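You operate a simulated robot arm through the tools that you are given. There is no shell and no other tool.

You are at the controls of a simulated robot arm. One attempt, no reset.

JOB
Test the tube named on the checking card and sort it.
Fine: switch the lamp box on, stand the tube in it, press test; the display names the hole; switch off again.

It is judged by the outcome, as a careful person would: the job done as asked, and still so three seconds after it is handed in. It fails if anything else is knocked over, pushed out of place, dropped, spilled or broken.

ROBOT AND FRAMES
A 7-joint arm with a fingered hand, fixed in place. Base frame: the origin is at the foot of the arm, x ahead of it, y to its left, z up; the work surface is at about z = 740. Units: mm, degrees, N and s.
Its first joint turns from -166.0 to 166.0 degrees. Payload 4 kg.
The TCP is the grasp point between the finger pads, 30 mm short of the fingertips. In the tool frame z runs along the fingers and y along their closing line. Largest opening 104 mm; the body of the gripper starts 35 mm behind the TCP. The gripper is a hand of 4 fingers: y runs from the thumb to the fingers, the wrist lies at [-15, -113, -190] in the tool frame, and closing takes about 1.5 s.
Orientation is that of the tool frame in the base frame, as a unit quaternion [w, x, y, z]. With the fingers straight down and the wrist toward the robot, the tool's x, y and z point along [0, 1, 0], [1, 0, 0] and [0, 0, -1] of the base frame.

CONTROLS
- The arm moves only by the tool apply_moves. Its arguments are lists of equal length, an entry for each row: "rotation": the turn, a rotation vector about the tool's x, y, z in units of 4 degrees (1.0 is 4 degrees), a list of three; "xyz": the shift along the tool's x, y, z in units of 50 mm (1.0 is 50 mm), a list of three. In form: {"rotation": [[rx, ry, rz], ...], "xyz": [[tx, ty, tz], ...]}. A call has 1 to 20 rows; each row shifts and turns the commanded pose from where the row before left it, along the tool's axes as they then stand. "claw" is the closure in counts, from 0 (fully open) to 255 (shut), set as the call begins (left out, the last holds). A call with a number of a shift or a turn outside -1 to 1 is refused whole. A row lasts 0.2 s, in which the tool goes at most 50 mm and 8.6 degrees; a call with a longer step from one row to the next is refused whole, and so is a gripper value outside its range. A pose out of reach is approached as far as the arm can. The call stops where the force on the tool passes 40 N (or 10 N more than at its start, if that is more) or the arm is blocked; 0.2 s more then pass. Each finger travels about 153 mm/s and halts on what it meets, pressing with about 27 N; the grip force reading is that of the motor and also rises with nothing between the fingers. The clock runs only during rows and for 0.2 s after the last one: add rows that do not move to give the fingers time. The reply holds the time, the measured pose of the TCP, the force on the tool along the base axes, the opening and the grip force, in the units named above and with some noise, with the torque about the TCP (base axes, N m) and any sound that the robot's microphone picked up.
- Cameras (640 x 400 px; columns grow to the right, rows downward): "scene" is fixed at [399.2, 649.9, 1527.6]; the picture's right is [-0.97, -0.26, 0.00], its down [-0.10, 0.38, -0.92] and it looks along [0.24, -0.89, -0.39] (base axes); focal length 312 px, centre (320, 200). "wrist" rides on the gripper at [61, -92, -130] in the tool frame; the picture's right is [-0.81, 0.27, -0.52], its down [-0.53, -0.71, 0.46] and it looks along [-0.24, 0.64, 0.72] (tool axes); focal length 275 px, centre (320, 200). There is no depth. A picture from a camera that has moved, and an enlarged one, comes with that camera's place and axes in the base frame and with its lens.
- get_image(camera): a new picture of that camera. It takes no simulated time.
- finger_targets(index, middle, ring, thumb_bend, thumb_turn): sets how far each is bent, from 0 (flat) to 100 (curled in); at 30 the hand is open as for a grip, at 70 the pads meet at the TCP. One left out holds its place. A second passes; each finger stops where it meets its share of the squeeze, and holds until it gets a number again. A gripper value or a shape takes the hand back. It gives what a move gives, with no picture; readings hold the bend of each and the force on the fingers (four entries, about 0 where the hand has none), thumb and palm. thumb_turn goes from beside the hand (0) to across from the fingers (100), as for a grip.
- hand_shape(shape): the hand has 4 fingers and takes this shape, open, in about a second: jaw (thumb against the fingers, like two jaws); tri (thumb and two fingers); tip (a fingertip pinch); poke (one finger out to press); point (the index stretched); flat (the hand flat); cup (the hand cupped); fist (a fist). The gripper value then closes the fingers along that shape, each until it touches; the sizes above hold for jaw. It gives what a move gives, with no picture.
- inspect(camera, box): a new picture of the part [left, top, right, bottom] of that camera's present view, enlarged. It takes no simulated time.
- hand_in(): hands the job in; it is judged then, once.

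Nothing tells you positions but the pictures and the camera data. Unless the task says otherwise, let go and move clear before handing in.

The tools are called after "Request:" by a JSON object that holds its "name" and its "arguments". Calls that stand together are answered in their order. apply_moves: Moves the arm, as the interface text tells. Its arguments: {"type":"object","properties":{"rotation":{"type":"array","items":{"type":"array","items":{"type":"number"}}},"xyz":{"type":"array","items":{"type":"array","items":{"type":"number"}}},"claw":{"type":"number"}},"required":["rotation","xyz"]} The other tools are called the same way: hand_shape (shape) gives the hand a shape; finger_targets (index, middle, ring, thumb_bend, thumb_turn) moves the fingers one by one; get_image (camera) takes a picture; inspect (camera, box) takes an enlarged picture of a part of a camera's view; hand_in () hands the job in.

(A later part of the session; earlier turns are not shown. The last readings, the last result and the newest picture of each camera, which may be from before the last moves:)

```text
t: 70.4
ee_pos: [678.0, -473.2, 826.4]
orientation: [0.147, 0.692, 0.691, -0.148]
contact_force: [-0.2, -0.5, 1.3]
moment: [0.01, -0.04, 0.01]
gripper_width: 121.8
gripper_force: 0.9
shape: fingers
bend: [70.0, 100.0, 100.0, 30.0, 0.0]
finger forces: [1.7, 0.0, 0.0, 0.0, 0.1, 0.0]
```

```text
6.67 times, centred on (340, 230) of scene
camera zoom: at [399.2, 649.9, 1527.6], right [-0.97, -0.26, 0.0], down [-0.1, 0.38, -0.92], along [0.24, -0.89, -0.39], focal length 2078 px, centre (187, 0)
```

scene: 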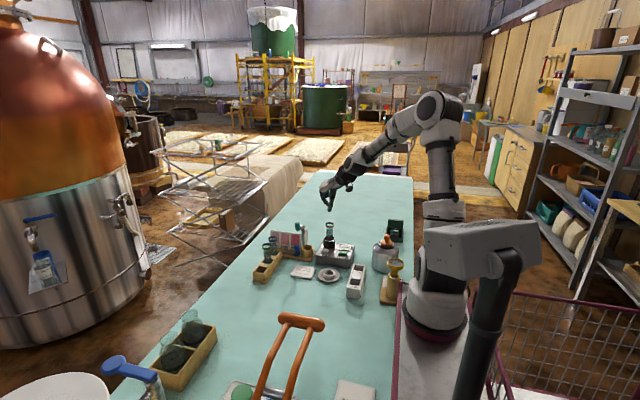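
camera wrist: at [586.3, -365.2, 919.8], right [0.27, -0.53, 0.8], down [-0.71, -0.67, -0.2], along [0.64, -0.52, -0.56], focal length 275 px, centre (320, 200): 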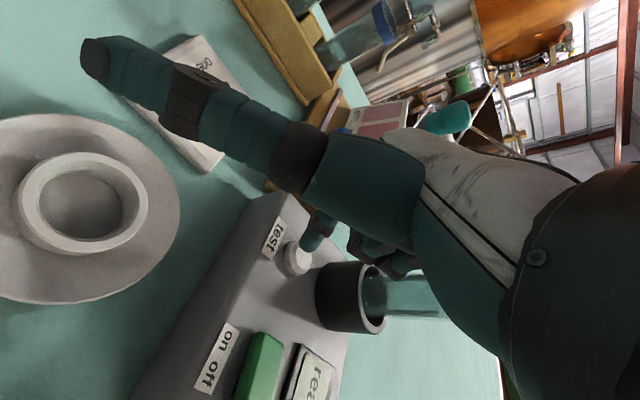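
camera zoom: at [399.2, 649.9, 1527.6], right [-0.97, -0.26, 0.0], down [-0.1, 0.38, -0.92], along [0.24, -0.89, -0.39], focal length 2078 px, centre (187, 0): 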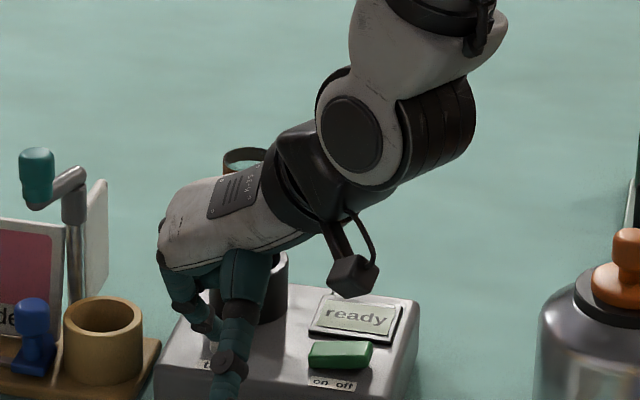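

Contact is just made (1.7 N on the index). I'll press a few millimetres further.

Request:
{"name": "apply_moves", "arguments": {"rotation": [[0, 0, 0], [0, 0, 0], [0, 0, 0], [0, 0, 0]], "xyz": [[0.0122, 0, 0.0274], [0.0122, 0, 0.0274], [0.0122, 0, 0.0274], [0, 0, 0]]}}

Request:
{"name": "inspect", "arguments": {"camera": "scene", "box": [300, 200, 380, 260]}}

```text
t: 71.4
ee_pos: [678.7, -473.2, 821.3]
orientation: [0.147, 0.692, 0.692, -0.146]
contact_force: [2.5, 0.1, 8.8]
moment: [0.02, -0.13, 0.01]
gripper_width: 121.8
gripper_force: 4.4
shape: fingers
bend: [70.0, 100.0, 100.0, 30.0, 0.0]
finger forces: [8.5, 0.1, 0.0, 0.1, 0.0, 0.1]
heard: click
```

```text
6.67 times, centred on (340, 230) of scene
camera zoom: at [399.2, 649.9, 1527.6], right [-0.97, -0.26, 0.0], down [-0.1, 0.38, -0.92], along [0.24, -0.89, -0.39], focal length 2078 px, centre (187, 0)
```

zoom: 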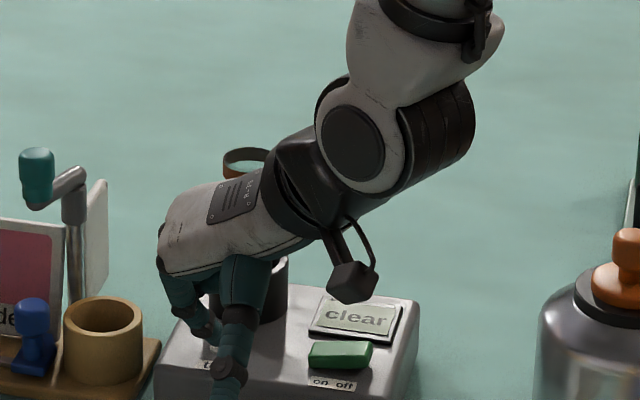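

There was a click, and the display says "clear". I'll lift off and confirm the reading.

Request:
{"name": "apply_moves", "arguments": {"rotation": [[0, 0, 0], [0, 0, 0], [0, 0, 0], [0, 0, 0], [0, 0, 0], [0, 0, 0]], "xyz": [[-0.0814, 0, -0.1827], [-0.2035, 0, -0.4568], [-0.2849, 0, -0.6395], [-0.3256, 0, -0.7308], [-0.3256, 0, -0.7308], [0, 0, 0]]}}

Request:
{"name": "inspect", "arguments": {"camera": "scene", "box": [300, 190, 400, 270]}}

Request:
{"name": "get_image", "arguments": {"camera": "wrist"}}

```text
t: 72.8
ee_pos: [677.0, -473.5, 971.3]
orientation: [0.146, 0.692, 0.691, -0.147]
contact_force: [0.5, -0.2, -0.5]
moment: [-0.02, 0.0, -0.03]
gripper_width: 121.9
gripper_force: 0.2
shape: fingers
bend: [70.0, 100.0, 100.0, 30.0, 0.0]
finger forces: [0.0, 0.0, 0.0, 0.0, 0.0, 0.0]
```

```text
5.00 times, centred on (350, 230) of scene
camera zoom: at [399.2, 649.9, 1527.6], right [-0.97, -0.26, 0.0], down [-0.1, 0.38, -0.92], along [0.24, -0.89, -0.39], focal length 1559 px, centre (170, 50)
```

zoom: 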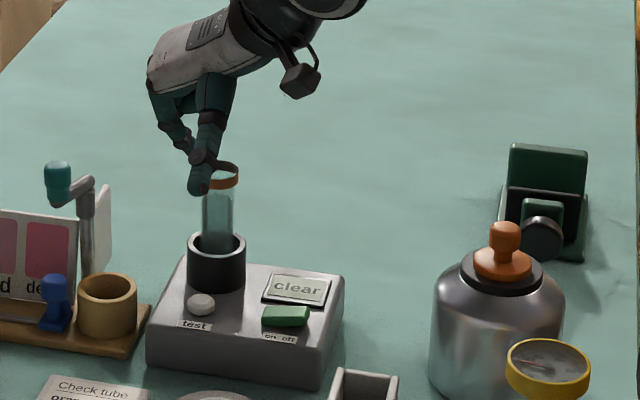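

```text
taken
camera wrist: at [586.5, -364.9, 1064.7], right [0.28, -0.53, 0.8], down [-0.71, -0.67, -0.2], along [0.64, -0.52, -0.56], focal length 275 px, centre (320, 200)
```

wrist: 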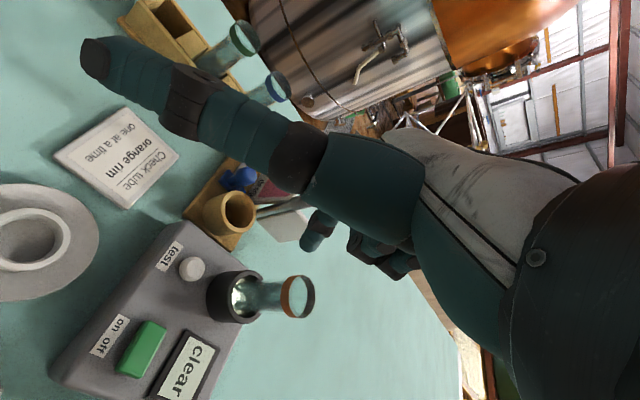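

The result is confirmed: "clear". While the hand is set for pressing, I'll switch off next by moving over the "off" half of the rocker at about (592, −486).

Request:
{"name": "apply_moves", "arguments": {"rotation": [[0, 0, 0], [0, 0, 0], [0, 0, 0], [0, 0, 0], [0, 0, 0], [0, 0, 0], [0, 0, 0]], "xyz": [[0, -0.85, 0], [0, -0.85, 0], [0.2442, 0, 0.548], [0.2442, 0, 0.548], [0.2442, 0, 0.548], [0.2035, 0, 0.4567], [0, 0, 0]]}}

Request:
{"name": "get_image", "arguments": {"camera": "wrist"}}

Request:
{"name": "inspect", "arguments": {"camera": "scene", "box": [300, 200, 400, 275]}}

```text
t: 74.4
ee_pos: [593.3, -471.8, 855.3]
orientation: [0.147, 0.691, 0.692, -0.147]
contact_force: [0.5, 0.3, 0.7]
moment: [0.02, -0.04, 0.02]
gripper_width: 121.8
gripper_force: 0.1
shape: fingers
bend: [70.0, 100.0, 100.0, 30.0, 0.0]
finger forces: [0.0, 0.1, 0.1, 0.1, 0.0, 0.1]
```

```text
taken
camera wrist: at [501.7, -364.4, 949.6], right [0.28, -0.53, 0.8], down [-0.71, -0.67, -0.2], along [0.64, -0.52, -0.56], focal length 275 px, centre (320, 200)
```

wrist: 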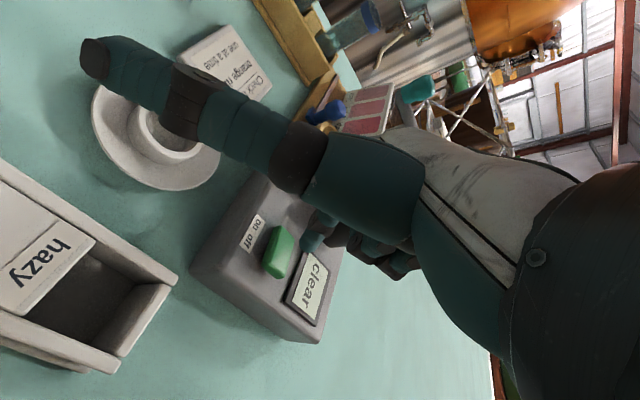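

```text
5.33 times, centred on (350, 238) of scene
camera zoom: at [399.2, 649.9, 1527.6], right [-0.97, -0.26, 0.0], down [-0.1, 0.38, -0.92], along [0.24, -0.89, -0.39], focal length 1663 px, centre (160, 0)
```

zoom: 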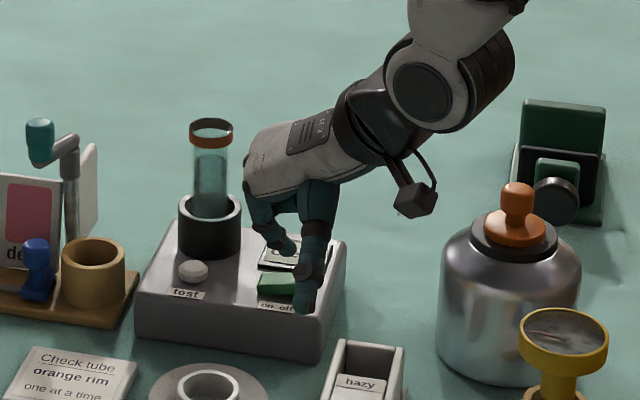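

The fingertip is at (593, −484), with the off-half centre at about (591, −487). I'll nudge and press down.

Request:
{"name": "apply_moves", "arguments": {"rotation": [[0, 0, 0], [0, 0, 0], [0, 0, 0], [0, 0, 0], [0, 0, 0], [0, 0, 0], [0, 0, 0]], "xyz": [[-0.037, -0.06, 0.016], [0.057, 0, 0.1279], [0.057, 0, 0.1279], [0.057, 0, 0.1279], [0.0326, 0, 0.073], [0.0163, 0, 0.0365], [0, 0, 0]]}}

Request:
{"name": "inspect", "arguments": {"camera": "scene", "box": [300, 200, 400, 275]}}

Request:
{"name": "get_image", "arguments": {"camera": "wrist"}}

```text
t: 76.0
ee_pos: [588.8, -475.6, 829.7]
orientation: [0.147, 0.692, 0.691, -0.146]
contact_force: [0.4, -0.5, 2.1]
moment: [-0.02, -0.03, -0.02]
gripper_width: 122.0
gripper_force: 1.0
shape: fingers
bend: [70.0, 100.0, 100.0, 30.0, 0.0]
finger forces: [1.4, 0.0, 0.1, 0.1, 0.1, 0.0]
```

```text
5.33 times, centred on (350, 238) of scene
camera zoom: at [399.2, 649.9, 1527.6], right [-0.97, -0.26, 0.0], down [-0.1, 0.38, -0.92], along [0.24, -0.89, -0.39], focal length 1663 px, centre (160, 0)
```

zoom: 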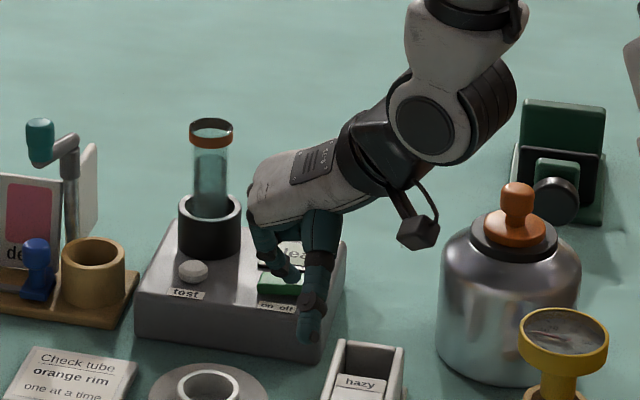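

```text
taken
camera wrist: at [498.5, -366.7, 923.3], right [0.27, -0.53, 0.8], down [-0.71, -0.67, -0.2], along [0.64, -0.52, -0.56], focal length 275 px, centre (320, 200)
```

wrist: 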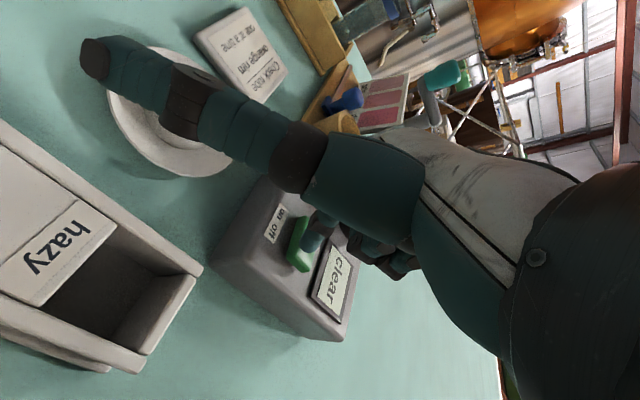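

Contact is made on the off half (about 1.5–2 N). I'll press a few millimetres more.

Request:
{"name": "apply_moves", "arguments": {"rotation": [[0, 0, 0], [0, 0, 0], [0, 0, 0], [0, 0, 0], [0, 0, 0]], "xyz": [[0.0122, 0, 0.0274], [0.0122, 0, 0.0274], [0.0122, 0, 0.0274], [0.0122, 0, 0.0274], [0, 0, 0]]}}

Request:
{"name": "get_image", "arguments": {"camera": "wrist"}}

```text
t: 77.2
ee_pos: [590.8, -475.4, 823.7]
orientation: [0.148, 0.692, 0.691, -0.147]
contact_force: [3.3, -1.5, 20.6]
moment: [-0.14, -0.16, 0.02]
gripper_width: 119.9
gripper_force: 9.9
shape: fingers
bend: [71.0, 100.0, 100.0, 30.0, 0.0]
finger forces: [19.5, 0.0, 0.0, 0.1, 0.0, 0.1]
```

```text
taken
camera wrist: at [498.6, -367.1, 917.8], right [0.27, -0.53, 0.8], down [-0.71, -0.67, -0.2], along [0.65, -0.52, -0.56], focal length 275 px, centre (320, 200)
```

wrist: 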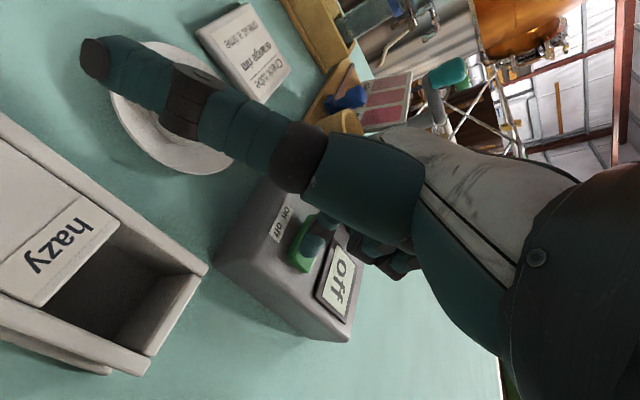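

The display reads "off". Now I'll lift clear, level the hand and open it, then check whether the arm can reach over the tray's "clear" hole.

Request:
{"name": "apply_moves", "arguments": {"rotation": [[0, 0, 0], [0, 0, 0], [0, 0, 0], [0, 0, 0], [0, 0, 0], [0, 1, 0], [0, 1, 0], [0, 1, 0], [0, 1, 0], [0, 1, 0], [0, 1, 0], [0, 0, 0]], "xyz": [[-0.0814, 0, -0.1827], [-0.305, 0, -0.685], [-0.305, 0, -0.685], [-0.305, 0, -0.685], [-0.305, 0, -0.685], [0, 0, 0], [0, 0, 0], [0, 0, 0], [0, 0, 0], [0, 0, 0], [0, 0, 0], [0, 0, 0]]}}

Request:
{"name": "hand_shape", "arguments": {"shape": "jaw"}}

Request:
{"name": "apply_moves", "arguments": {"rotation": [[0, 0, 0], [0, 0, 0], [0, 0, 0], [0, 0, 0]], "xyz": [[0.5, -0.7, 0], [0.5, -0.7, 0], [0.5, -0.7, 0], [0, 0, 0]]}}

Request:
{"name": "get_image", "arguments": {"camera": "wrist"}}

Request:
{"name": "inspect", "arguments": {"camera": "scene", "box": [310, 180, 430, 300]}}

```text
t: 79.8
ee_pos: [589.1, -476.3, 981.5]
orientation: [-0.001, 0.708, 0.707, 0.001]
contact_force: [-0.1, -0.4, -0.6]
moment: [0.0, -0.01, 0.01]
gripper_width: 121.7
gripper_force: 0.0
shape: fingers
bend: [70.0, 100.0, 100.0, 30.0, 0.0]
finger forces: [0.1, 0.0, 0.0, 0.0, 0.0, 0.0]
```

```text
t: 80.7
ee_pos: [589.5, -475.2, 982.0]
orientation: [0.0, 0.707, 0.708, 0.0]
contact_force: [0.0, 1.2, 0.6]
moment: [-0.02, 0.03, -0.01]
gripper_width: 104.0
gripper_force: 0.0
shape: jaw
bend: [30.0, 30.0, 30.0, 30.0, 97.0]
finger forces: [0.0, 0.0, 0.1, 0.1, 0.1, 0.0]
```

```text
t: 81.7
ee_pos: [484.9, -399.8, 983.7]
orientation: [0.0, 0.707, 0.707, 0.001]
contact_force: [0.0, -0.4, 0.0]
moment: [-0.04, 0.01, -0.02]
gripper_width: 103.9
gripper_force: 0.1
shape: jaw
bend: [30.0, 30.0, 30.0, 30.0, 97.0]
finger forces: [0.0, 0.1, 0.0, 0.0, 0.2, 0.0]
```

```text
taken
camera wrist: at [392.2, -339.2, 1113.5], right [0.28, -0.81, 0.52], down [-0.71, -0.53, -0.46], along [0.64, -0.24, -0.72], focal length 275 px, centre (320, 200)
```

wrist: 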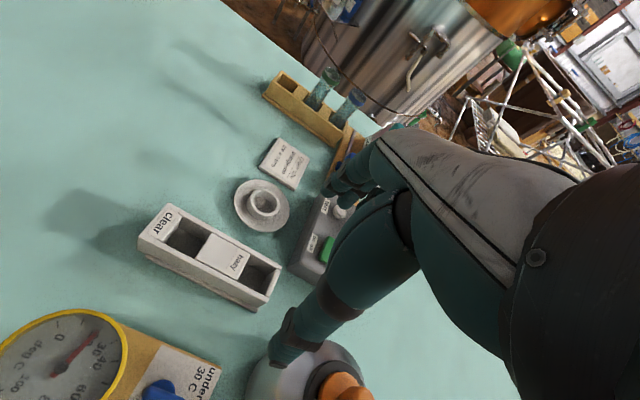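

```text
3.33 times, centred on (370, 240) of scene
camera zoom: at [399.2, 649.9, 1527.6], right [-0.97, -0.26, 0.0], down [-0.1, 0.38, -0.92], along [0.24, -0.89, -0.39], focal length 1039 px, centre (153, 67)
```

zoom: 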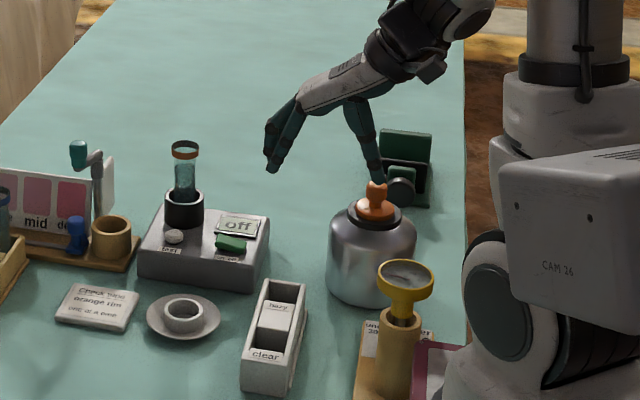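

The tray is in view: the "clear" label is at its +y end beside the first hole, and "hazy" sits on the middle block beside the second hole. I'll zoom for accurate hole coordinates.

Request:
{"name": "inspect", "arguments": {"camera": "wrist", "box": [130, 190, 290, 315]}}

Request:
{"name": "inspect", "arguments": {"camera": "scene", "box": [335, 255, 375, 305]}}

```text
3.20 times, centred on (210, 252) of wrist
camera zoom: at [392.2, -339.2, 1113.5], right [0.28, -0.81, 0.52], down [-0.71, -0.53, -0.46], along [0.64, -0.24, -0.72], focal length 881 px, centre (672, 32)
```

zoom: 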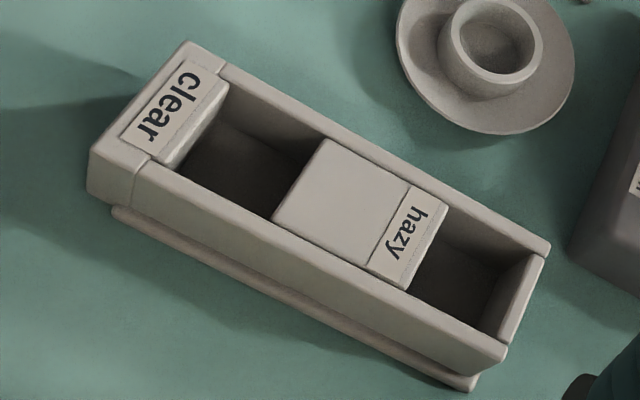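

```text
8.00 times, centred on (355, 280) of scene
camera zoom: at [399.2, 649.9, 1527.6], right [-0.97, -0.26, 0.0], down [-0.1, 0.38, -0.92], along [0.24, -0.89, -0.39], focal length 2494 px, centre (40, -440)
```

zoom: 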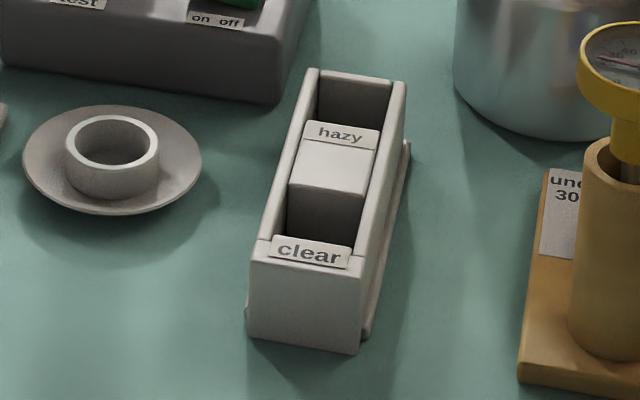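

Hole "clear" is centred at about (522, −315), with its top at z ≈ 781. I'll test whether the arm can reach low over it with the empty hand.

Request:
{"name": "apply_moves", "arguments": {"rotation": [[0, 0, 0], [0, 0, 0], [0, 0, 0], [0, 0, 0], [0, 0, 0], [0, 0, 0]], "xyz": [[0.85, 0.37, 0], [0.85, 0.37, 0], [0, 0, 0.8], [0, 0, 0.8], [0, 0, 0.7], [0, 0, 0]]}}

Request:
{"name": "get_image", "arguments": {"camera": "scene"}}

Request:
{"name": "get_image", "arguments": {"camera": "wrist"}}

```text
t: 83.1
ee_pos: [541.8, -348.4, 881.4]
orientation: [-0.001, 0.707, 0.708, 0.0]
contact_force: [0.2, 0.3, -0.2]
moment: [0.01, 0.02, -0.01]
gripper_width: 103.6
gripper_force: 0.0
shape: jaw
bend: [30.0, 30.0, 30.0, 30.0, 97.0]
finger forces: [0.0, 0.0, 0.1, 0.0, 0.0, 0.1]
out of reach, approached as far as the arm can: row 2, 3, 4, 5
```

```text
taken
```

scene: 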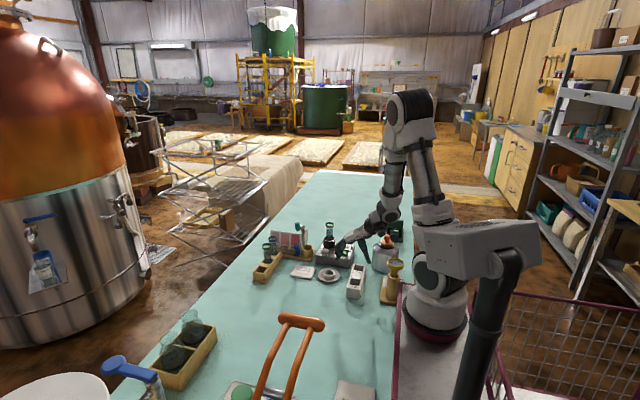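

```text
taken
camera wrist: at [450.0, -288.8, 1011.2], right [0.28, -0.81, 0.51], down [-0.71, -0.53, -0.46], along [0.64, -0.24, -0.73], focal length 275 px, centre (320, 200)
```

wrist: 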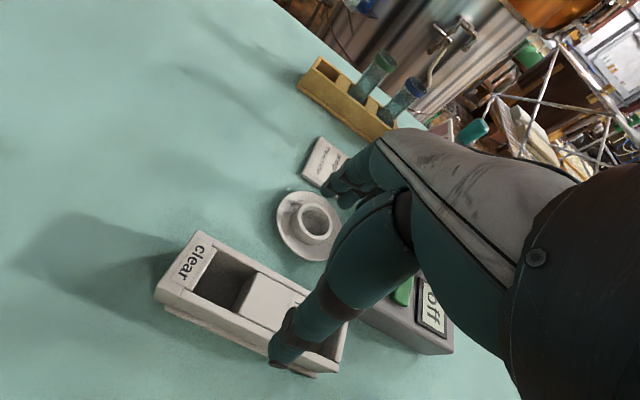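

Plain yaw can't reach that close to the base. Turning the hand 30° moves the wrist outward and should reach; I'll lift a little, turn, and test again.

Request:
{"name": "apply_moves", "arguments": {"rotation": [[0, 0, 0], [0, 0, 0], [0, 0, -1], [0, 0, -1], [0, 0, -1], [0, 0, -1], [0, 0, -1], [0, 0, -1], [0, 0, -1], [0, 0, -0.5], [0, 0, 0]], "xyz": [[0, 0, -0.8], [0, 0, -0.8], [0, 0, 0], [0, 0, 0], [0, 0, 0], [0, 0, 0], [0, 0, 0], [0, 0, 0], [0, 0, 0], [0, 0, 0], [0, 0, 0]]}}

Request:
{"name": "apply_moves", "arguments": {"rotation": [[0, 0, 0], [0, 0, 0], [0, 0, 0], [0, 0, 0]], "xyz": [[0, 0, 0.8], [0, 0, 0.8], [0, 0, 0.2], [0, 0, 0]]}}

Request:
{"name": "get_image", "arguments": {"camera": "scene"}}

Request:
{"name": "get_image", "arguments": {"camera": "wrist"}}

Request:
{"name": "inspect", "arguments": {"camera": "scene", "box": [320, 210, 420, 300]}}

```text
t: 85.5
ee_pos: [542.6, -348.4, 959.6]
orientation: [0.0, 0.499, 0.866, 0.0]
contact_force: [-0.4, 0.1, -0.7]
moment: [-0.01, 0.0, -0.02]
gripper_width: 103.8
gripper_force: 0.1
shape: jaw
bend: [30.0, 30.0, 30.0, 30.0, 97.0]
finger forces: [0.0, 0.0, 0.1, 0.1, 0.1, 0.0]
```

```text
t: 86.5
ee_pos: [542.3, -348.6, 868.3]
orientation: [0.0, 0.5, 0.866, 0.0]
contact_force: [-0.5, 0.2, -0.5]
moment: [-0.03, 0.01, 0.0]
gripper_width: 103.7
gripper_force: 0.1
shape: jaw
bend: [30.0, 30.0, 30.0, 30.0, 97.0]
finger forces: [0.1, 0.1, 0.1, 0.0, 0.0, 0.0]
```

```text
taken
```

scene: 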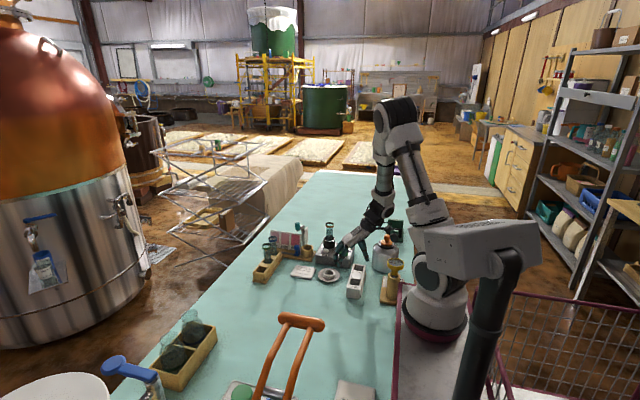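

```text
taken
camera wrist: at [433.0, -342.1, 999.5], right [0.64, -0.56, 0.52], down [-0.35, -0.82, -0.46], along [0.68, 0.11, -0.72], focal length 275 px, centre (320, 200)
```

wrist: 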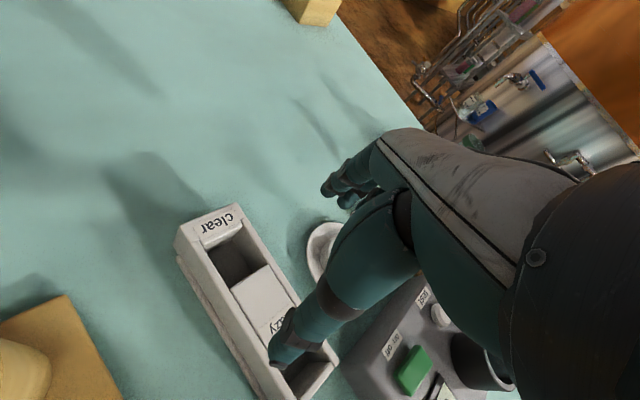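

```text
4.44 times, centred on (370, 255) of scene
camera zoom: at [399.2, 649.9, 1527.6], right [-0.97, -0.26, 0.0], down [-0.1, 0.38, -0.92], along [0.24, -0.89, -0.39], focal length 1386 px, centre (98, -44)
```

zoom: 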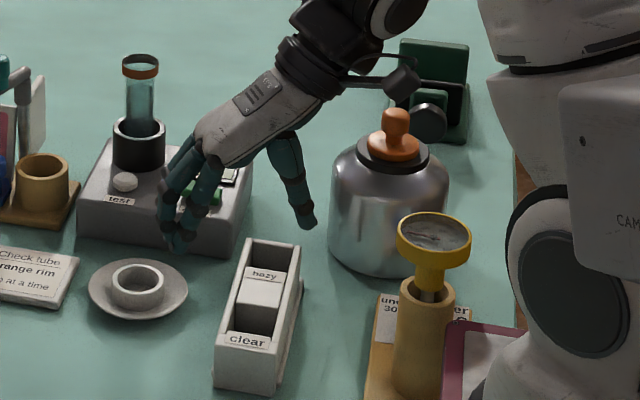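

The hand reaches this lower spot without complaint. I'll shift over the "clear" hole itself, still above the tray, to test reach.

Request:
{"name": "apply_moves", "arguments": {"rotation": [[0, 0, 0], [0, 0, 0], [0, 0, 0]], "xyz": [[0.4, -0.003, 0], [0.4, -0.003, 0], [0, 0, 0]]}}

Request:
{"name": "apply_moves", "arguments": {"rotation": [[0, 0, 0], [0, 0, 0], [0, 0, 0]], "xyz": [[0, 0, 0.3], [0, 0, 0.2], [0, 0, 0]]}}

Request:
{"name": "inspect", "arguments": {"camera": "scene", "box": [320, 210, 420, 300]}}

```text
t: 87.3
ee_pos: [522.7, -314.9, 871.1]
orientation: [0.001, 0.501, 0.866, 0.001]
contact_force: [-1.0, 0.2, -0.3]
moment: [-0.01, 0.0, -0.03]
gripper_width: 103.9
gripper_force: 0.1
shape: jaw
bend: [30.0, 30.0, 30.0, 30.0, 97.0]
finger forces: [0.0, 0.0, 0.0, 0.1, 0.1, 0.0]
```

```text
t: 88.1
ee_pos: [521.9, -314.2, 844.0]
orientation: [0.0, 0.5, 0.866, 0.0]
contact_force: [-1.1, 0.2, 0.7]
moment: [0.01, 0.01, -0.03]
gripper_width: 104.0
gripper_force: 0.1
shape: jaw
bend: [30.0, 30.0, 30.0, 30.0, 97.0]
finger forces: [0.0, 0.0, 0.0, 0.0, 0.1, 0.0]
```

```text
4.44 times, centred on (370, 255) of scene
camera zoom: at [399.2, 649.9, 1527.6], right [-0.97, -0.26, 0.0], down [-0.1, 0.38, -0.92], along [0.24, -0.89, -0.39], focal length 1386 px, centre (98, -44)
```

zoom: 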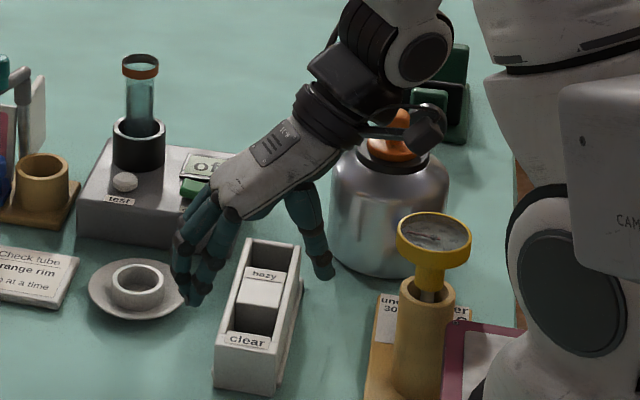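

The hole is reachable in this orientation down to z = 844. I'll go back up and move to view and re-grasp the tube with this same yaw.

Request:
{"name": "apply_moves", "arguments": {"rotation": [[0, 0, 0], [0, 0, 0], [0, 0, 0], [0, 0, 0], [0, 0, 0]], "xyz": [[0, 0, -0.83], [0, 0, -0.83], [0, 0, -0.83], [0, 0, -0.83], [0, 0, 0]]}}

Request:
{"name": "apply_moves", "arguments": {"rotation": [[0, 0, 0], [0, 0, 0], [0, 0, 0], [0, 0, 0], [0, 0, 0], [0, 0, 0], [0, 0, 0], [0, 0, 0]], "xyz": [[-0.866, -0.078, 0], [-0.866, -0.078, 0], [-0.866, -0.078, 0], [-0.866, -0.078, 0], [-0.866, -0.078, 0], [-0.866, -0.078, 0], [-0.866, -0.078, 0], [0, 0, 0]]}}

Request:
{"name": "get_image", "arguments": {"camera": "wrist"}}

Request:
{"name": "inspect", "arguments": {"camera": "wrist", "box": [180, 150, 340, 275]}}

Request:
{"name": "inspect", "arguments": {"camera": "scene", "box": [300, 200, 380, 260]}}

```text
t: 89.3
ee_pos: [522.2, -314.5, 1011.4]
orientation: [0.0, 0.5, 0.866, 0.0]
contact_force: [0.3, 0.2, 0.4]
moment: [0.0, -0.02, 0.01]
gripper_width: 103.7
gripper_force: 0.1
shape: jaw
bend: [30.0, 30.0, 30.0, 30.0, 97.0]
finger forces: [0.0, 0.0, 0.0, 0.1, 0.0, 0.0]
```

```text
t: 91.1
ee_pos: [651.6, -590.7, 1009.5]
orientation: [0.0, 0.5, 0.866, 0.0]
contact_force: [-0.6, 0.7, 0.1]
moment: [0.01, 0.03, -0.03]
gripper_width: 103.6
gripper_force: 0.1
shape: jaw
bend: [30.0, 30.0, 30.0, 30.0, 97.0]
finger forces: [0.0, 0.0, 0.0, 0.1, 0.0, 0.0]
```

```text
taken
camera wrist: at [541.0, -584.8, 1140.1], right [0.64, -0.56, 0.52], down [-0.35, -0.82, -0.46], along [0.68, 0.11, -0.72], focal length 275 px, centre (320, 200)
```

wrist: 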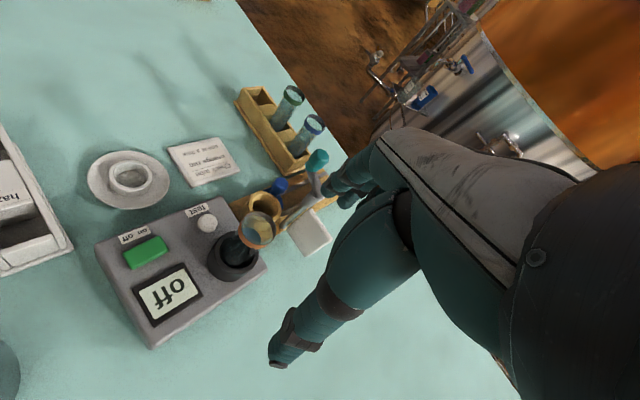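

```text
3.20 times, centred on (260, 212) of wrist
camera zoom: at [541.0, -584.8, 1140.1], right [0.64, -0.56, 0.52], down [-0.35, -0.82, -0.46], along [0.68, 0.11, -0.72], focal length 881 px, centre (512, 160)
```

zoom: 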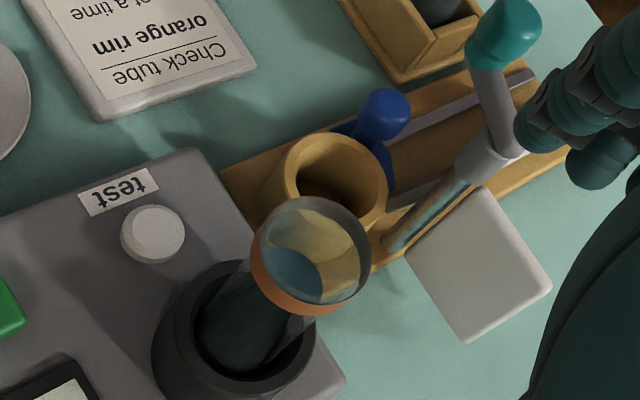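

```text
6.67 times, centred on (340, 230) of scene
camera zoom: at [399.2, 649.9, 1527.6], right [-0.97, -0.26, 0.0], down [-0.1, 0.38, -0.92], along [0.24, -0.89, -0.39], focal length 2078 px, centre (187, 0)
```

zoom: 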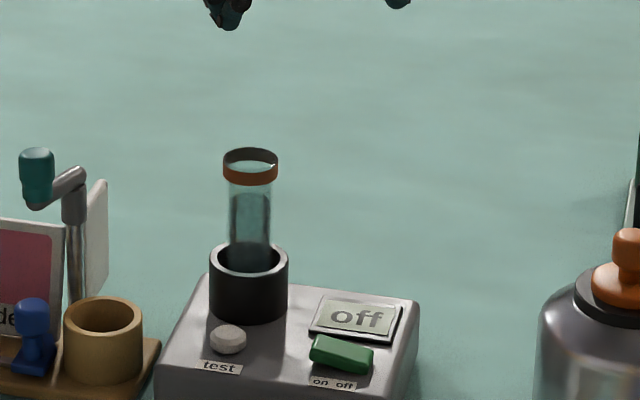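

The tube's rim is at (678, −543, 894), upright. I'll centre over it and descend with index and thumb straddling it.

Request:
{"name": "apply_moves", "arguments": {"rotation": [[0, 0, 0], [0, 0, 0], [0, 0, 0], [0, 0, 0], [0, 0, 0], [0, 0, 0], [0, 0, 0], [0, 0, 0]], "xyz": [[0.281, 0.467, 0], [0.281, 0.467, 0], [0, 0, 0.6], [0, 0, 0.6], [0, 0, 0.5], [0, 0, 0.4], [0, 0, 0.4], [0, 0, 0]]}}

Request:
{"name": "get_image", "arguments": {"camera": "wrist"}}

Request:
{"name": "inspect", "arguments": {"camera": "scene", "box": [300, 200, 380, 260]}}

```text
t: 92.9
ee_pos: [677.0, -542.3, 886.1]
orientation: [0.001, 0.501, 0.865, 0.0]
contact_force: [0.0, -0.8, 0.2]
moment: [-0.03, -0.01, -0.01]
gripper_width: 103.9
gripper_force: 0.0
shape: jaw
bend: [30.0, 30.0, 30.0, 30.0, 97.0]
finger forces: [0.0, 0.0, 0.0, 0.0, 0.0, 0.2]
```

```text
taken
camera wrist: at [566.7, -536.5, 1016.2], right [0.64, -0.56, 0.52], down [-0.35, -0.82, -0.46], along [0.68, 0.11, -0.72], focal length 275 px, centre (320, 200)
```

wrist: 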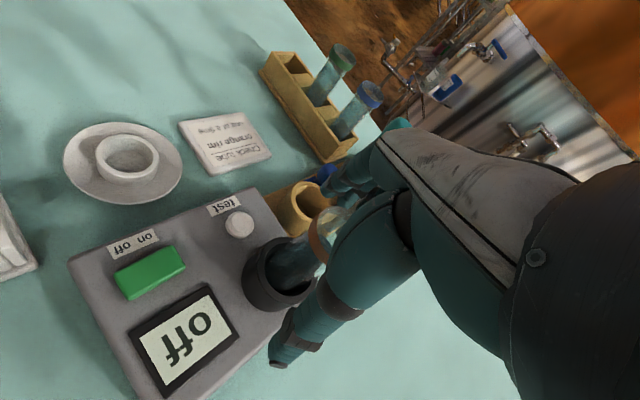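

```text
6.67 times, centred on (340, 230) of scene
camera zoom: at [399.2, 649.9, 1527.6], right [-0.97, -0.26, 0.0], down [-0.1, 0.38, -0.92], along [0.24, -0.89, -0.39], focal length 2078 px, centre (187, 0)
```

zoom: 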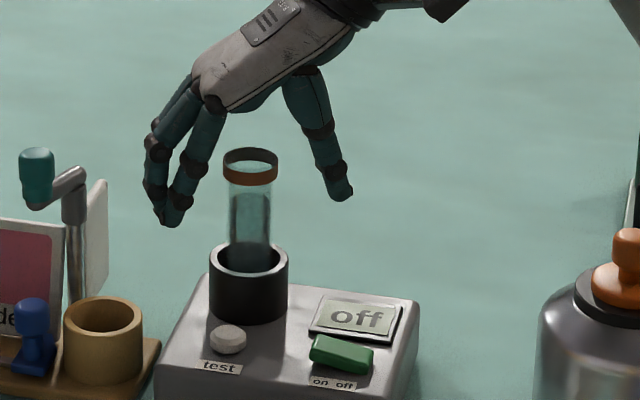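

The index and thumb straddle the tube as planned. I'll lower 4 mm more and close index and thumb on it.

Request:
{"name": "apply_moves", "arguments": {"rotation": [[0, 0, 0], [0, 0, 0]], "xyz": [[0, 0, 0.08], [0, 0, 0]]}}

Request:
{"name": "finger_targets", "arguments": {"index": 75, "thumb_bend": 75}}

Request:
{"name": "get_image", "arguments": {"camera": "wrist"}}

Request:
{"name": "inspect", "arguments": {"camera": "scene", "box": [300, 200, 380, 260]}}

```text
t: 93.5
ee_pos: [676.3, -542.8, 882.3]
orientation: [-0.001, 0.5, 0.866, 0.0]
contact_force: [-0.4, 0.3, 0.1]
moment: [0.02, -0.01, 0.0]
gripper_width: 103.8
gripper_force: 0.0
shape: jaw
bend: [30.0, 30.0, 30.0, 30.0, 97.0]
finger forces: [0.1, 0.0, 0.0, 0.0, 0.1, 0.1]
```

```text
t: 94.5
ee_pos: [676.3, -542.3, 882.1]
orientation: [-0.001, 0.5, 0.866, 0.0]
contact_force: [0.3, 0.0, 0.0]
moment: [-0.02, 0.01, 0.01]
gripper_width: 25.3
gripper_force: 9.0
shape: fingers
bend: [58.0, 30.0, 30.0, 65.0, 97.0]
finger forces: [9.3, 0.0, 0.0, 0.0, 9.1, 0.1]
```

```text
taken
camera wrist: at [566.5, -536.5, 1012.4], right [0.64, -0.56, 0.52], down [-0.35, -0.82, -0.46], along [0.68, 0.11, -0.72], focal length 275 px, centre (320, 200)
```

wrist: 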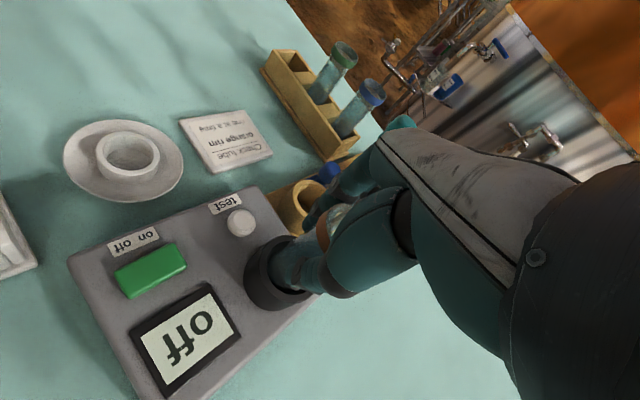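

```text
6.67 times, centred on (340, 230) of scene
camera zoom: at [399.2, 649.9, 1527.6], right [-0.97, -0.26, 0.0], down [-0.1, 0.38, -0.92], along [0.24, -0.89, -0.39], focal length 2078 px, centre (187, 0)
```

zoom: 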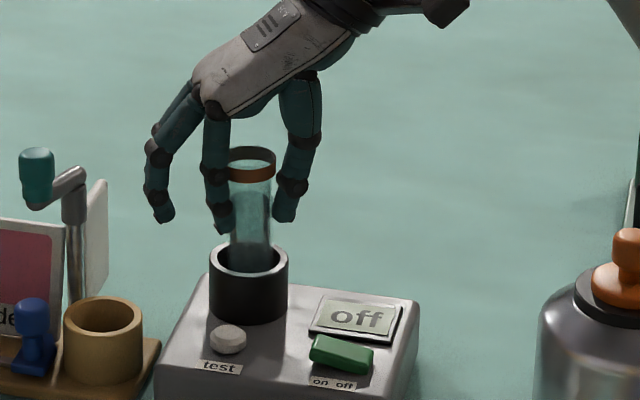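

Solid pinch: 9 N on each side with the tube upright. I'll lift slowly out of the well.

Request:
{"name": "apply_moves", "arguments": {"rotation": [[0, 0, 0], [0, 0, 0], [0, 0, 0], [0, 0, 0], [0, 0, 0], [0, 0, 0], [0, 0, 0], [0, 0, 0]], "xyz": [[0, 0, -0.1], [0, 0, -0.2], [0, 0, -0.3], [0, 0, -0.35], [0, 0, -0.35], [0, 0, -0.35], [0, 0, -0.3], [0, 0, 0]]}}

Request:
{"name": "inspect", "arguments": {"camera": "scene", "box": [300, 185, 380, 255]}}

Request:
{"name": "inspect", "arguments": {"camera": "wrist", "box": [180, 180, 400, 360]}}

```text
t: 96.3
ee_pos: [676.8, -543.4, 979.7]
orientation: [0.0, 0.5, 0.866, 0.0]
contact_force: [-0.4, -0.5, -0.5]
moment: [-0.05, 0.02, 0.02]
gripper_width: 25.5
gripper_force: 8.8
shape: fingers
bend: [58.0, 30.0, 30.0, 65.0, 97.0]
finger forces: [9.3, 0.1, 0.0, 0.0, 9.0, 0.0]
```

```text
5.71 times, centred on (340, 220) of scene
camera zoom: at [399.2, 649.9, 1527.6], right [-0.97, -0.26, 0.0], down [-0.1, 0.38, -0.92], along [0.24, -0.89, -0.39], focal length 1782 px, centre (206, 86)
```

zoom: 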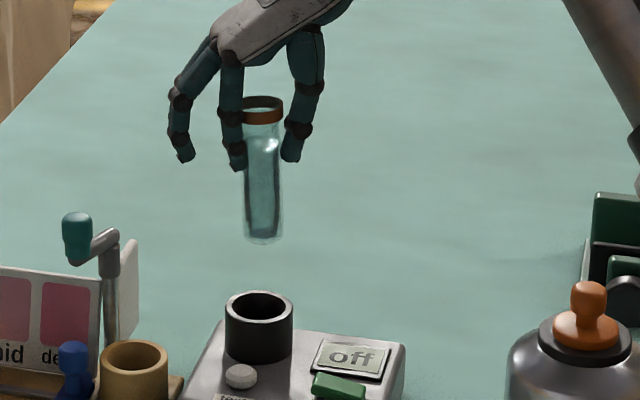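

```text
2.22 times, centred on (290, 270) of wrist
camera zoom: at [566.8, -537.0, 1110.3], right [0.64, -0.56, 0.52], down [-0.35, -0.82, -0.46], along [0.68, 0.11, -0.72], focal length 612 px, centre (387, 44)
```

zoom: 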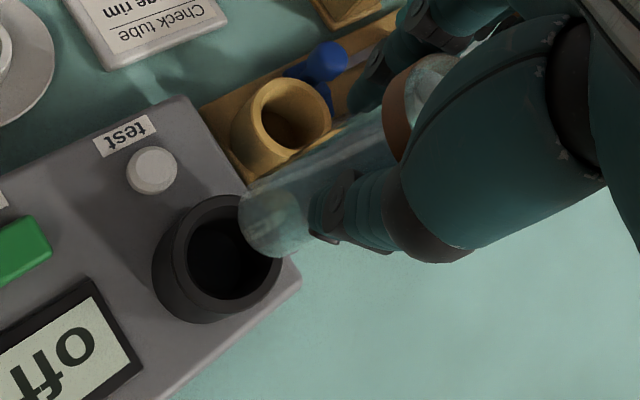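

The tube hangs straight, its bottom at TCP + (−3, +1, −90). I'll carry it across to above the "clear" hole.

Request:
{"name": "apply_moves", "arguments": {"rotation": [[0, 0, 0], [0, 0, 0], [0, 0, 0], [0, 0, 0], [0, 0, 0], [0, 0, 0], [0, 0, 0], [0, 0, 0], [0, 0, 0], [0, 0, 0], [0, 0, 0], [0, 0, 0]], "xyz": [[0.495, -0.0322, 0], [0.495, -0.0322, 0], [0.495, -0.0322, 0], [0.495, -0.0322, 0], [0.495, -0.0322, 0], [0.495, -0.0322, 0], [0.495, -0.0322, 0], [0.495, -0.0322, 0], [0.495, -0.0322, 0], [0.495, -0.0322, 0], [0.495, -0.0322, 0], [0, 0, 0]]}}

Request:
{"name": "inspect", "arguments": {"camera": "scene", "box": [320, 210, 410, 300]}}

Request:
{"name": "get_image", "arguments": {"camera": "wrist"}}

Request:
{"name": "inspect", "arguments": {"camera": "wrist", "box": [180, 180, 400, 360]}}

```text
t: 98.9
ee_pos: [525.3, -314.7, 977.8]
orientation: [0.0, 0.5, 0.866, 0.0]
contact_force: [0.7, -0.1, -0.7]
moment: [-0.01, -0.02, -0.02]
gripper_width: 25.3
gripper_force: 9.1
shape: fingers
bend: [58.0, 30.0, 30.0, 66.0, 97.0]
finger forces: [9.2, 0.0, 0.1, 0.0, 8.9, 0.0]
```

```text
4.44 times, centred on (365, 255) of scene
camera zoom: at [399.2, 649.9, 1527.6], right [-0.97, -0.26, 0.0], down [-0.1, 0.38, -0.92], along [0.24, -0.89, -0.39], focal length 1386 px, centre (120, -44)
```

zoom: 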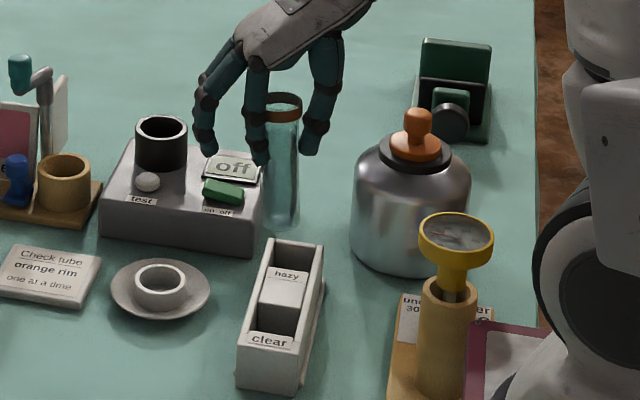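

```text
taken
camera wrist: at [415.1, -308.2, 1109.2], right [0.64, -0.56, 0.52], down [-0.35, -0.82, -0.46], along [0.68, 0.11, -0.72], focal length 275 px, centre (320, 200)
```

wrist: 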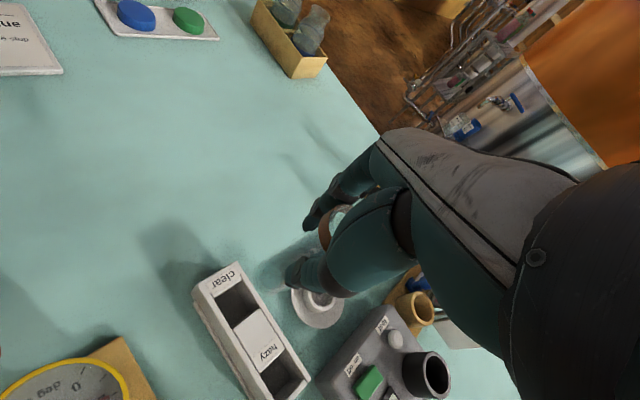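

```text
2.22 times, centred on (290, 270) of wrist
camera zoom: at [415.1, -308.2, 1109.2], right [0.64, -0.56, 0.52], down [-0.35, -0.82, -0.46], along [0.68, 0.11, -0.72], focal length 612 px, centre (387, 44)
```

zoom: 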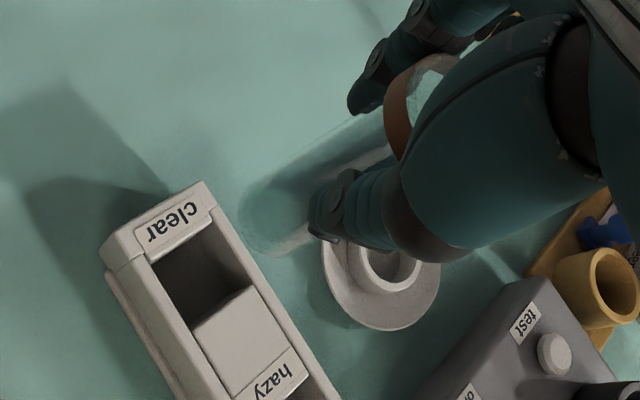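

The tube is nearly over the hole: both views suggest shifting about (+2, −4) mm. I'll do that and lower until its bottom is just above the tray.

Request:
{"name": "apply_moves", "arguments": {"rotation": [[0, 0, 0], [0, 0, 0], [0, 0, 0], [0, 0, 0], [0, 0, 0], [0, 0, 0], [0, 0, 0]], "xyz": [[-0.09, -0.005, 0], [0, 0, 0.4], [0, 0, 0.4], [0, 0, 0.4], [0, 0, 0.35], [0, 0, 0.3], [0, 0, 0]]}}

Request:
{"name": "inspect", "arguments": {"camera": "scene", "box": [330, 235, 390, 300]}}

Request:
{"name": "inspect", "arguments": {"camera": "wrist", "box": [200, 200, 380, 345]}}

```text
t: 100.5
ee_pos: [526.4, -319.2, 886.9]
orientation: [0.0, 0.5, 0.866, 0.0]
contact_force: [0.8, 1.0, -1.5]
moment: [0.01, 0.01, 0.02]
gripper_width: 24.9
gripper_force: 8.9
shape: fingers
bend: [58.0, 30.0, 30.0, 66.0, 97.0]
finger forces: [9.1, 0.0, 0.0, 0.0, 8.8, 0.0]
```

```text
6.15 times, centred on (360, 268) of scene
camera zoom: at [399.2, 649.9, 1527.6], right [-0.97, -0.26, 0.0], down [-0.1, 0.38, -0.92], along [0.24, -0.89, -0.39], focal length 1919 px, centre (74, -215)
```

zoom: 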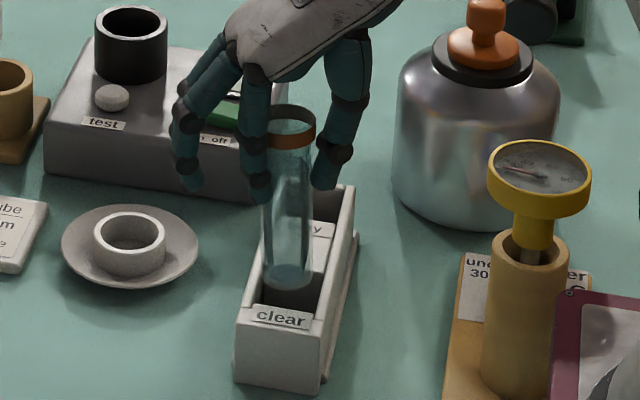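

```text
2.76 times, centred on (290, 272) of wrist
camera zoom: at [417.2, -312.9, 1017.2], right [0.64, -0.56, 0.52], down [-0.35, -0.82, -0.46], along [0.68, 0.11, -0.72], focal length 759 px, centre (403, 0)
```

zoom: 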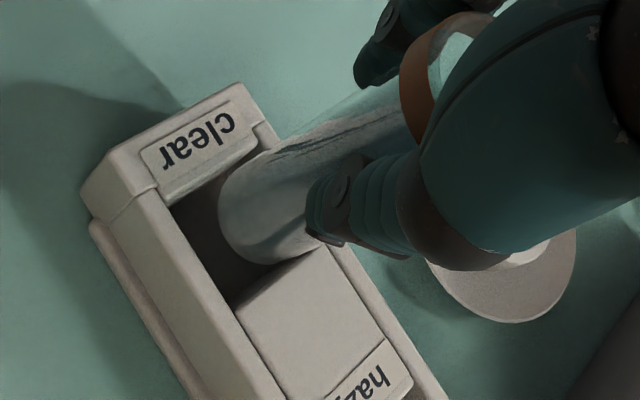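

Both views show alignment within a couple of millimetres. I'll lower slowly, watching the force.

Request:
{"name": "apply_moves", "arguments": {"rotation": [[0, 0, 0], [0, 0, 0], [0, 0, 0], [0, 0, 0], [0, 0, 0], [0, 0, 0]], "xyz": [[0, 0, 0.08], [0, 0, 0.08], [0, 0, 0.08], [0, 0, 0.08], [0, 0, 0.08], [0, 0, 0]]}}

Request:
{"name": "inspect", "arguments": {"camera": "scene", "box": [330, 235, 390, 300]}}

Request:
{"name": "inspect", "arguments": {"camera": "wrist", "box": [200, 200, 380, 345]}}

```text
t: 101.9
ee_pos: [527.2, -319.5, 867.4]
orientation: [0.0, 0.5, 0.866, 0.0]
contact_force: [0.1, 0.4, -0.9]
moment: [-0.02, 0.04, 0.05]
gripper_width: 25.1
gripper_force: 9.5
shape: fingers
bend: [58.0, 30.0, 30.0, 66.0, 97.0]
finger forces: [9.1, 0.0, 0.0, 0.1, 9.0, 0.0]
```

```text
6.15 times, centred on (360, 268) of scene
camera zoom: at [399.2, 649.9, 1527.6], right [-0.97, -0.26, 0.0], down [-0.1, 0.38, -0.92], along [0.24, -0.89, -0.39], focal length 1919 px, centre (74, -215)
```

zoom: 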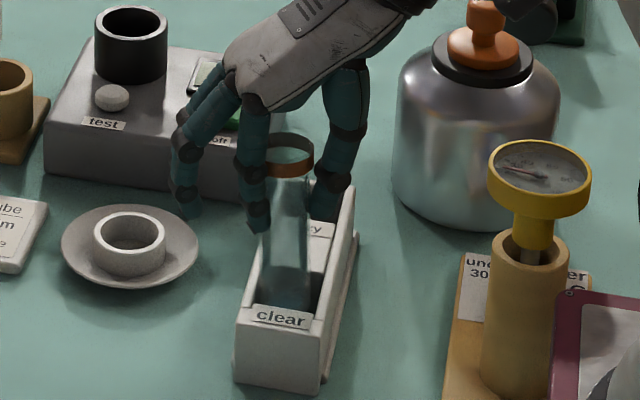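

```text
2.76 times, centred on (290, 272) of wrist
camera zoom: at [417.2, -312.7, 997.2], right [0.64, -0.56, 0.52], down [-0.35, -0.82, -0.46], along [0.68, 0.11, -0.72], focal length 759 px, centre (403, 0)
```

zoom: 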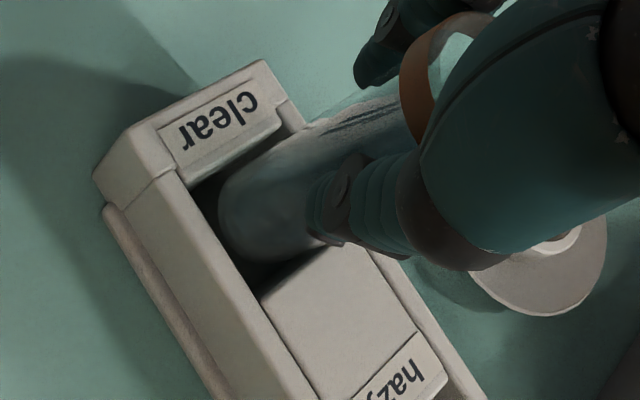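

The tube has entered the "clear" hole without contact. I'll keep lowering to the floor.

Request:
{"name": "apply_moves", "arguments": {"rotation": [[0, 0, 0], [0, 0, 0], [0, 0, 0], [0, 0, 0], [0, 0, 0], [0, 0, 0], [0, 0, 0]], "xyz": [[0, 0, 0.08], [0, 0, 0.08], [0, 0, 0.08], [0, 0, 0.08], [0, 0, 0.05], [0, 0, 0.05], [0, 0, 0]]}}

Request:
{"name": "inspect", "arguments": {"camera": "scene", "box": [330, 235, 390, 300]}}

```text
t: 103.5
ee_pos: [527.1, -318.9, 846.2]
orientation: [-0.001, 0.5, 0.866, 0.0]
contact_force: [-0.4, -0.2, 1.2]
moment: [0.0, 0.06, 0.02]
gripper_width: 24.8
gripper_force: 9.2
shape: fingers
bend: [58.0, 30.0, 30.0, 66.0, 97.0]
finger forces: [9.0, 0.0, 0.1, 0.0, 9.3, 0.0]
```

```text
6.15 times, centred on (360, 268) of scene
camera zoom: at [399.2, 649.9, 1527.6], right [-0.97, -0.26, 0.0], down [-0.1, 0.38, -0.92], along [0.24, -0.89, -0.39], focal length 1919 px, centre (74, -215)
```

zoom: 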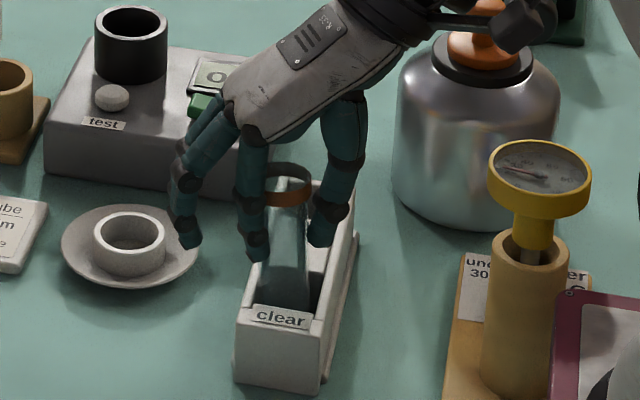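

It's near the floor; a slight force change appears. I'll make two or three more small steps down.

Request:
{"name": "apply_moves", "arguments": {"rotation": [[0, 0, 0], [0, 0, 0], [0, 0, 0]], "xyz": [[0, 0, 0.03], [0, 0, 0.03], [0, 0, 0]]}}

```text
t: 104.3
ee_pos: [526.1, -319.2, 843.4]
orientation: [0.001, 0.5, 0.866, 0.0]
contact_force: [-2.0, 2.3, 15.6]
moment: [0.16, 0.06, 0.03]
gripper_width: 24.5
gripper_force: 10.9
shape: fingers
bend: [57.0, 30.0, 30.0, 67.0, 97.0]
finger forces: [11.1, 0.0, 0.0, 0.0, 11.5, 0.1]
```

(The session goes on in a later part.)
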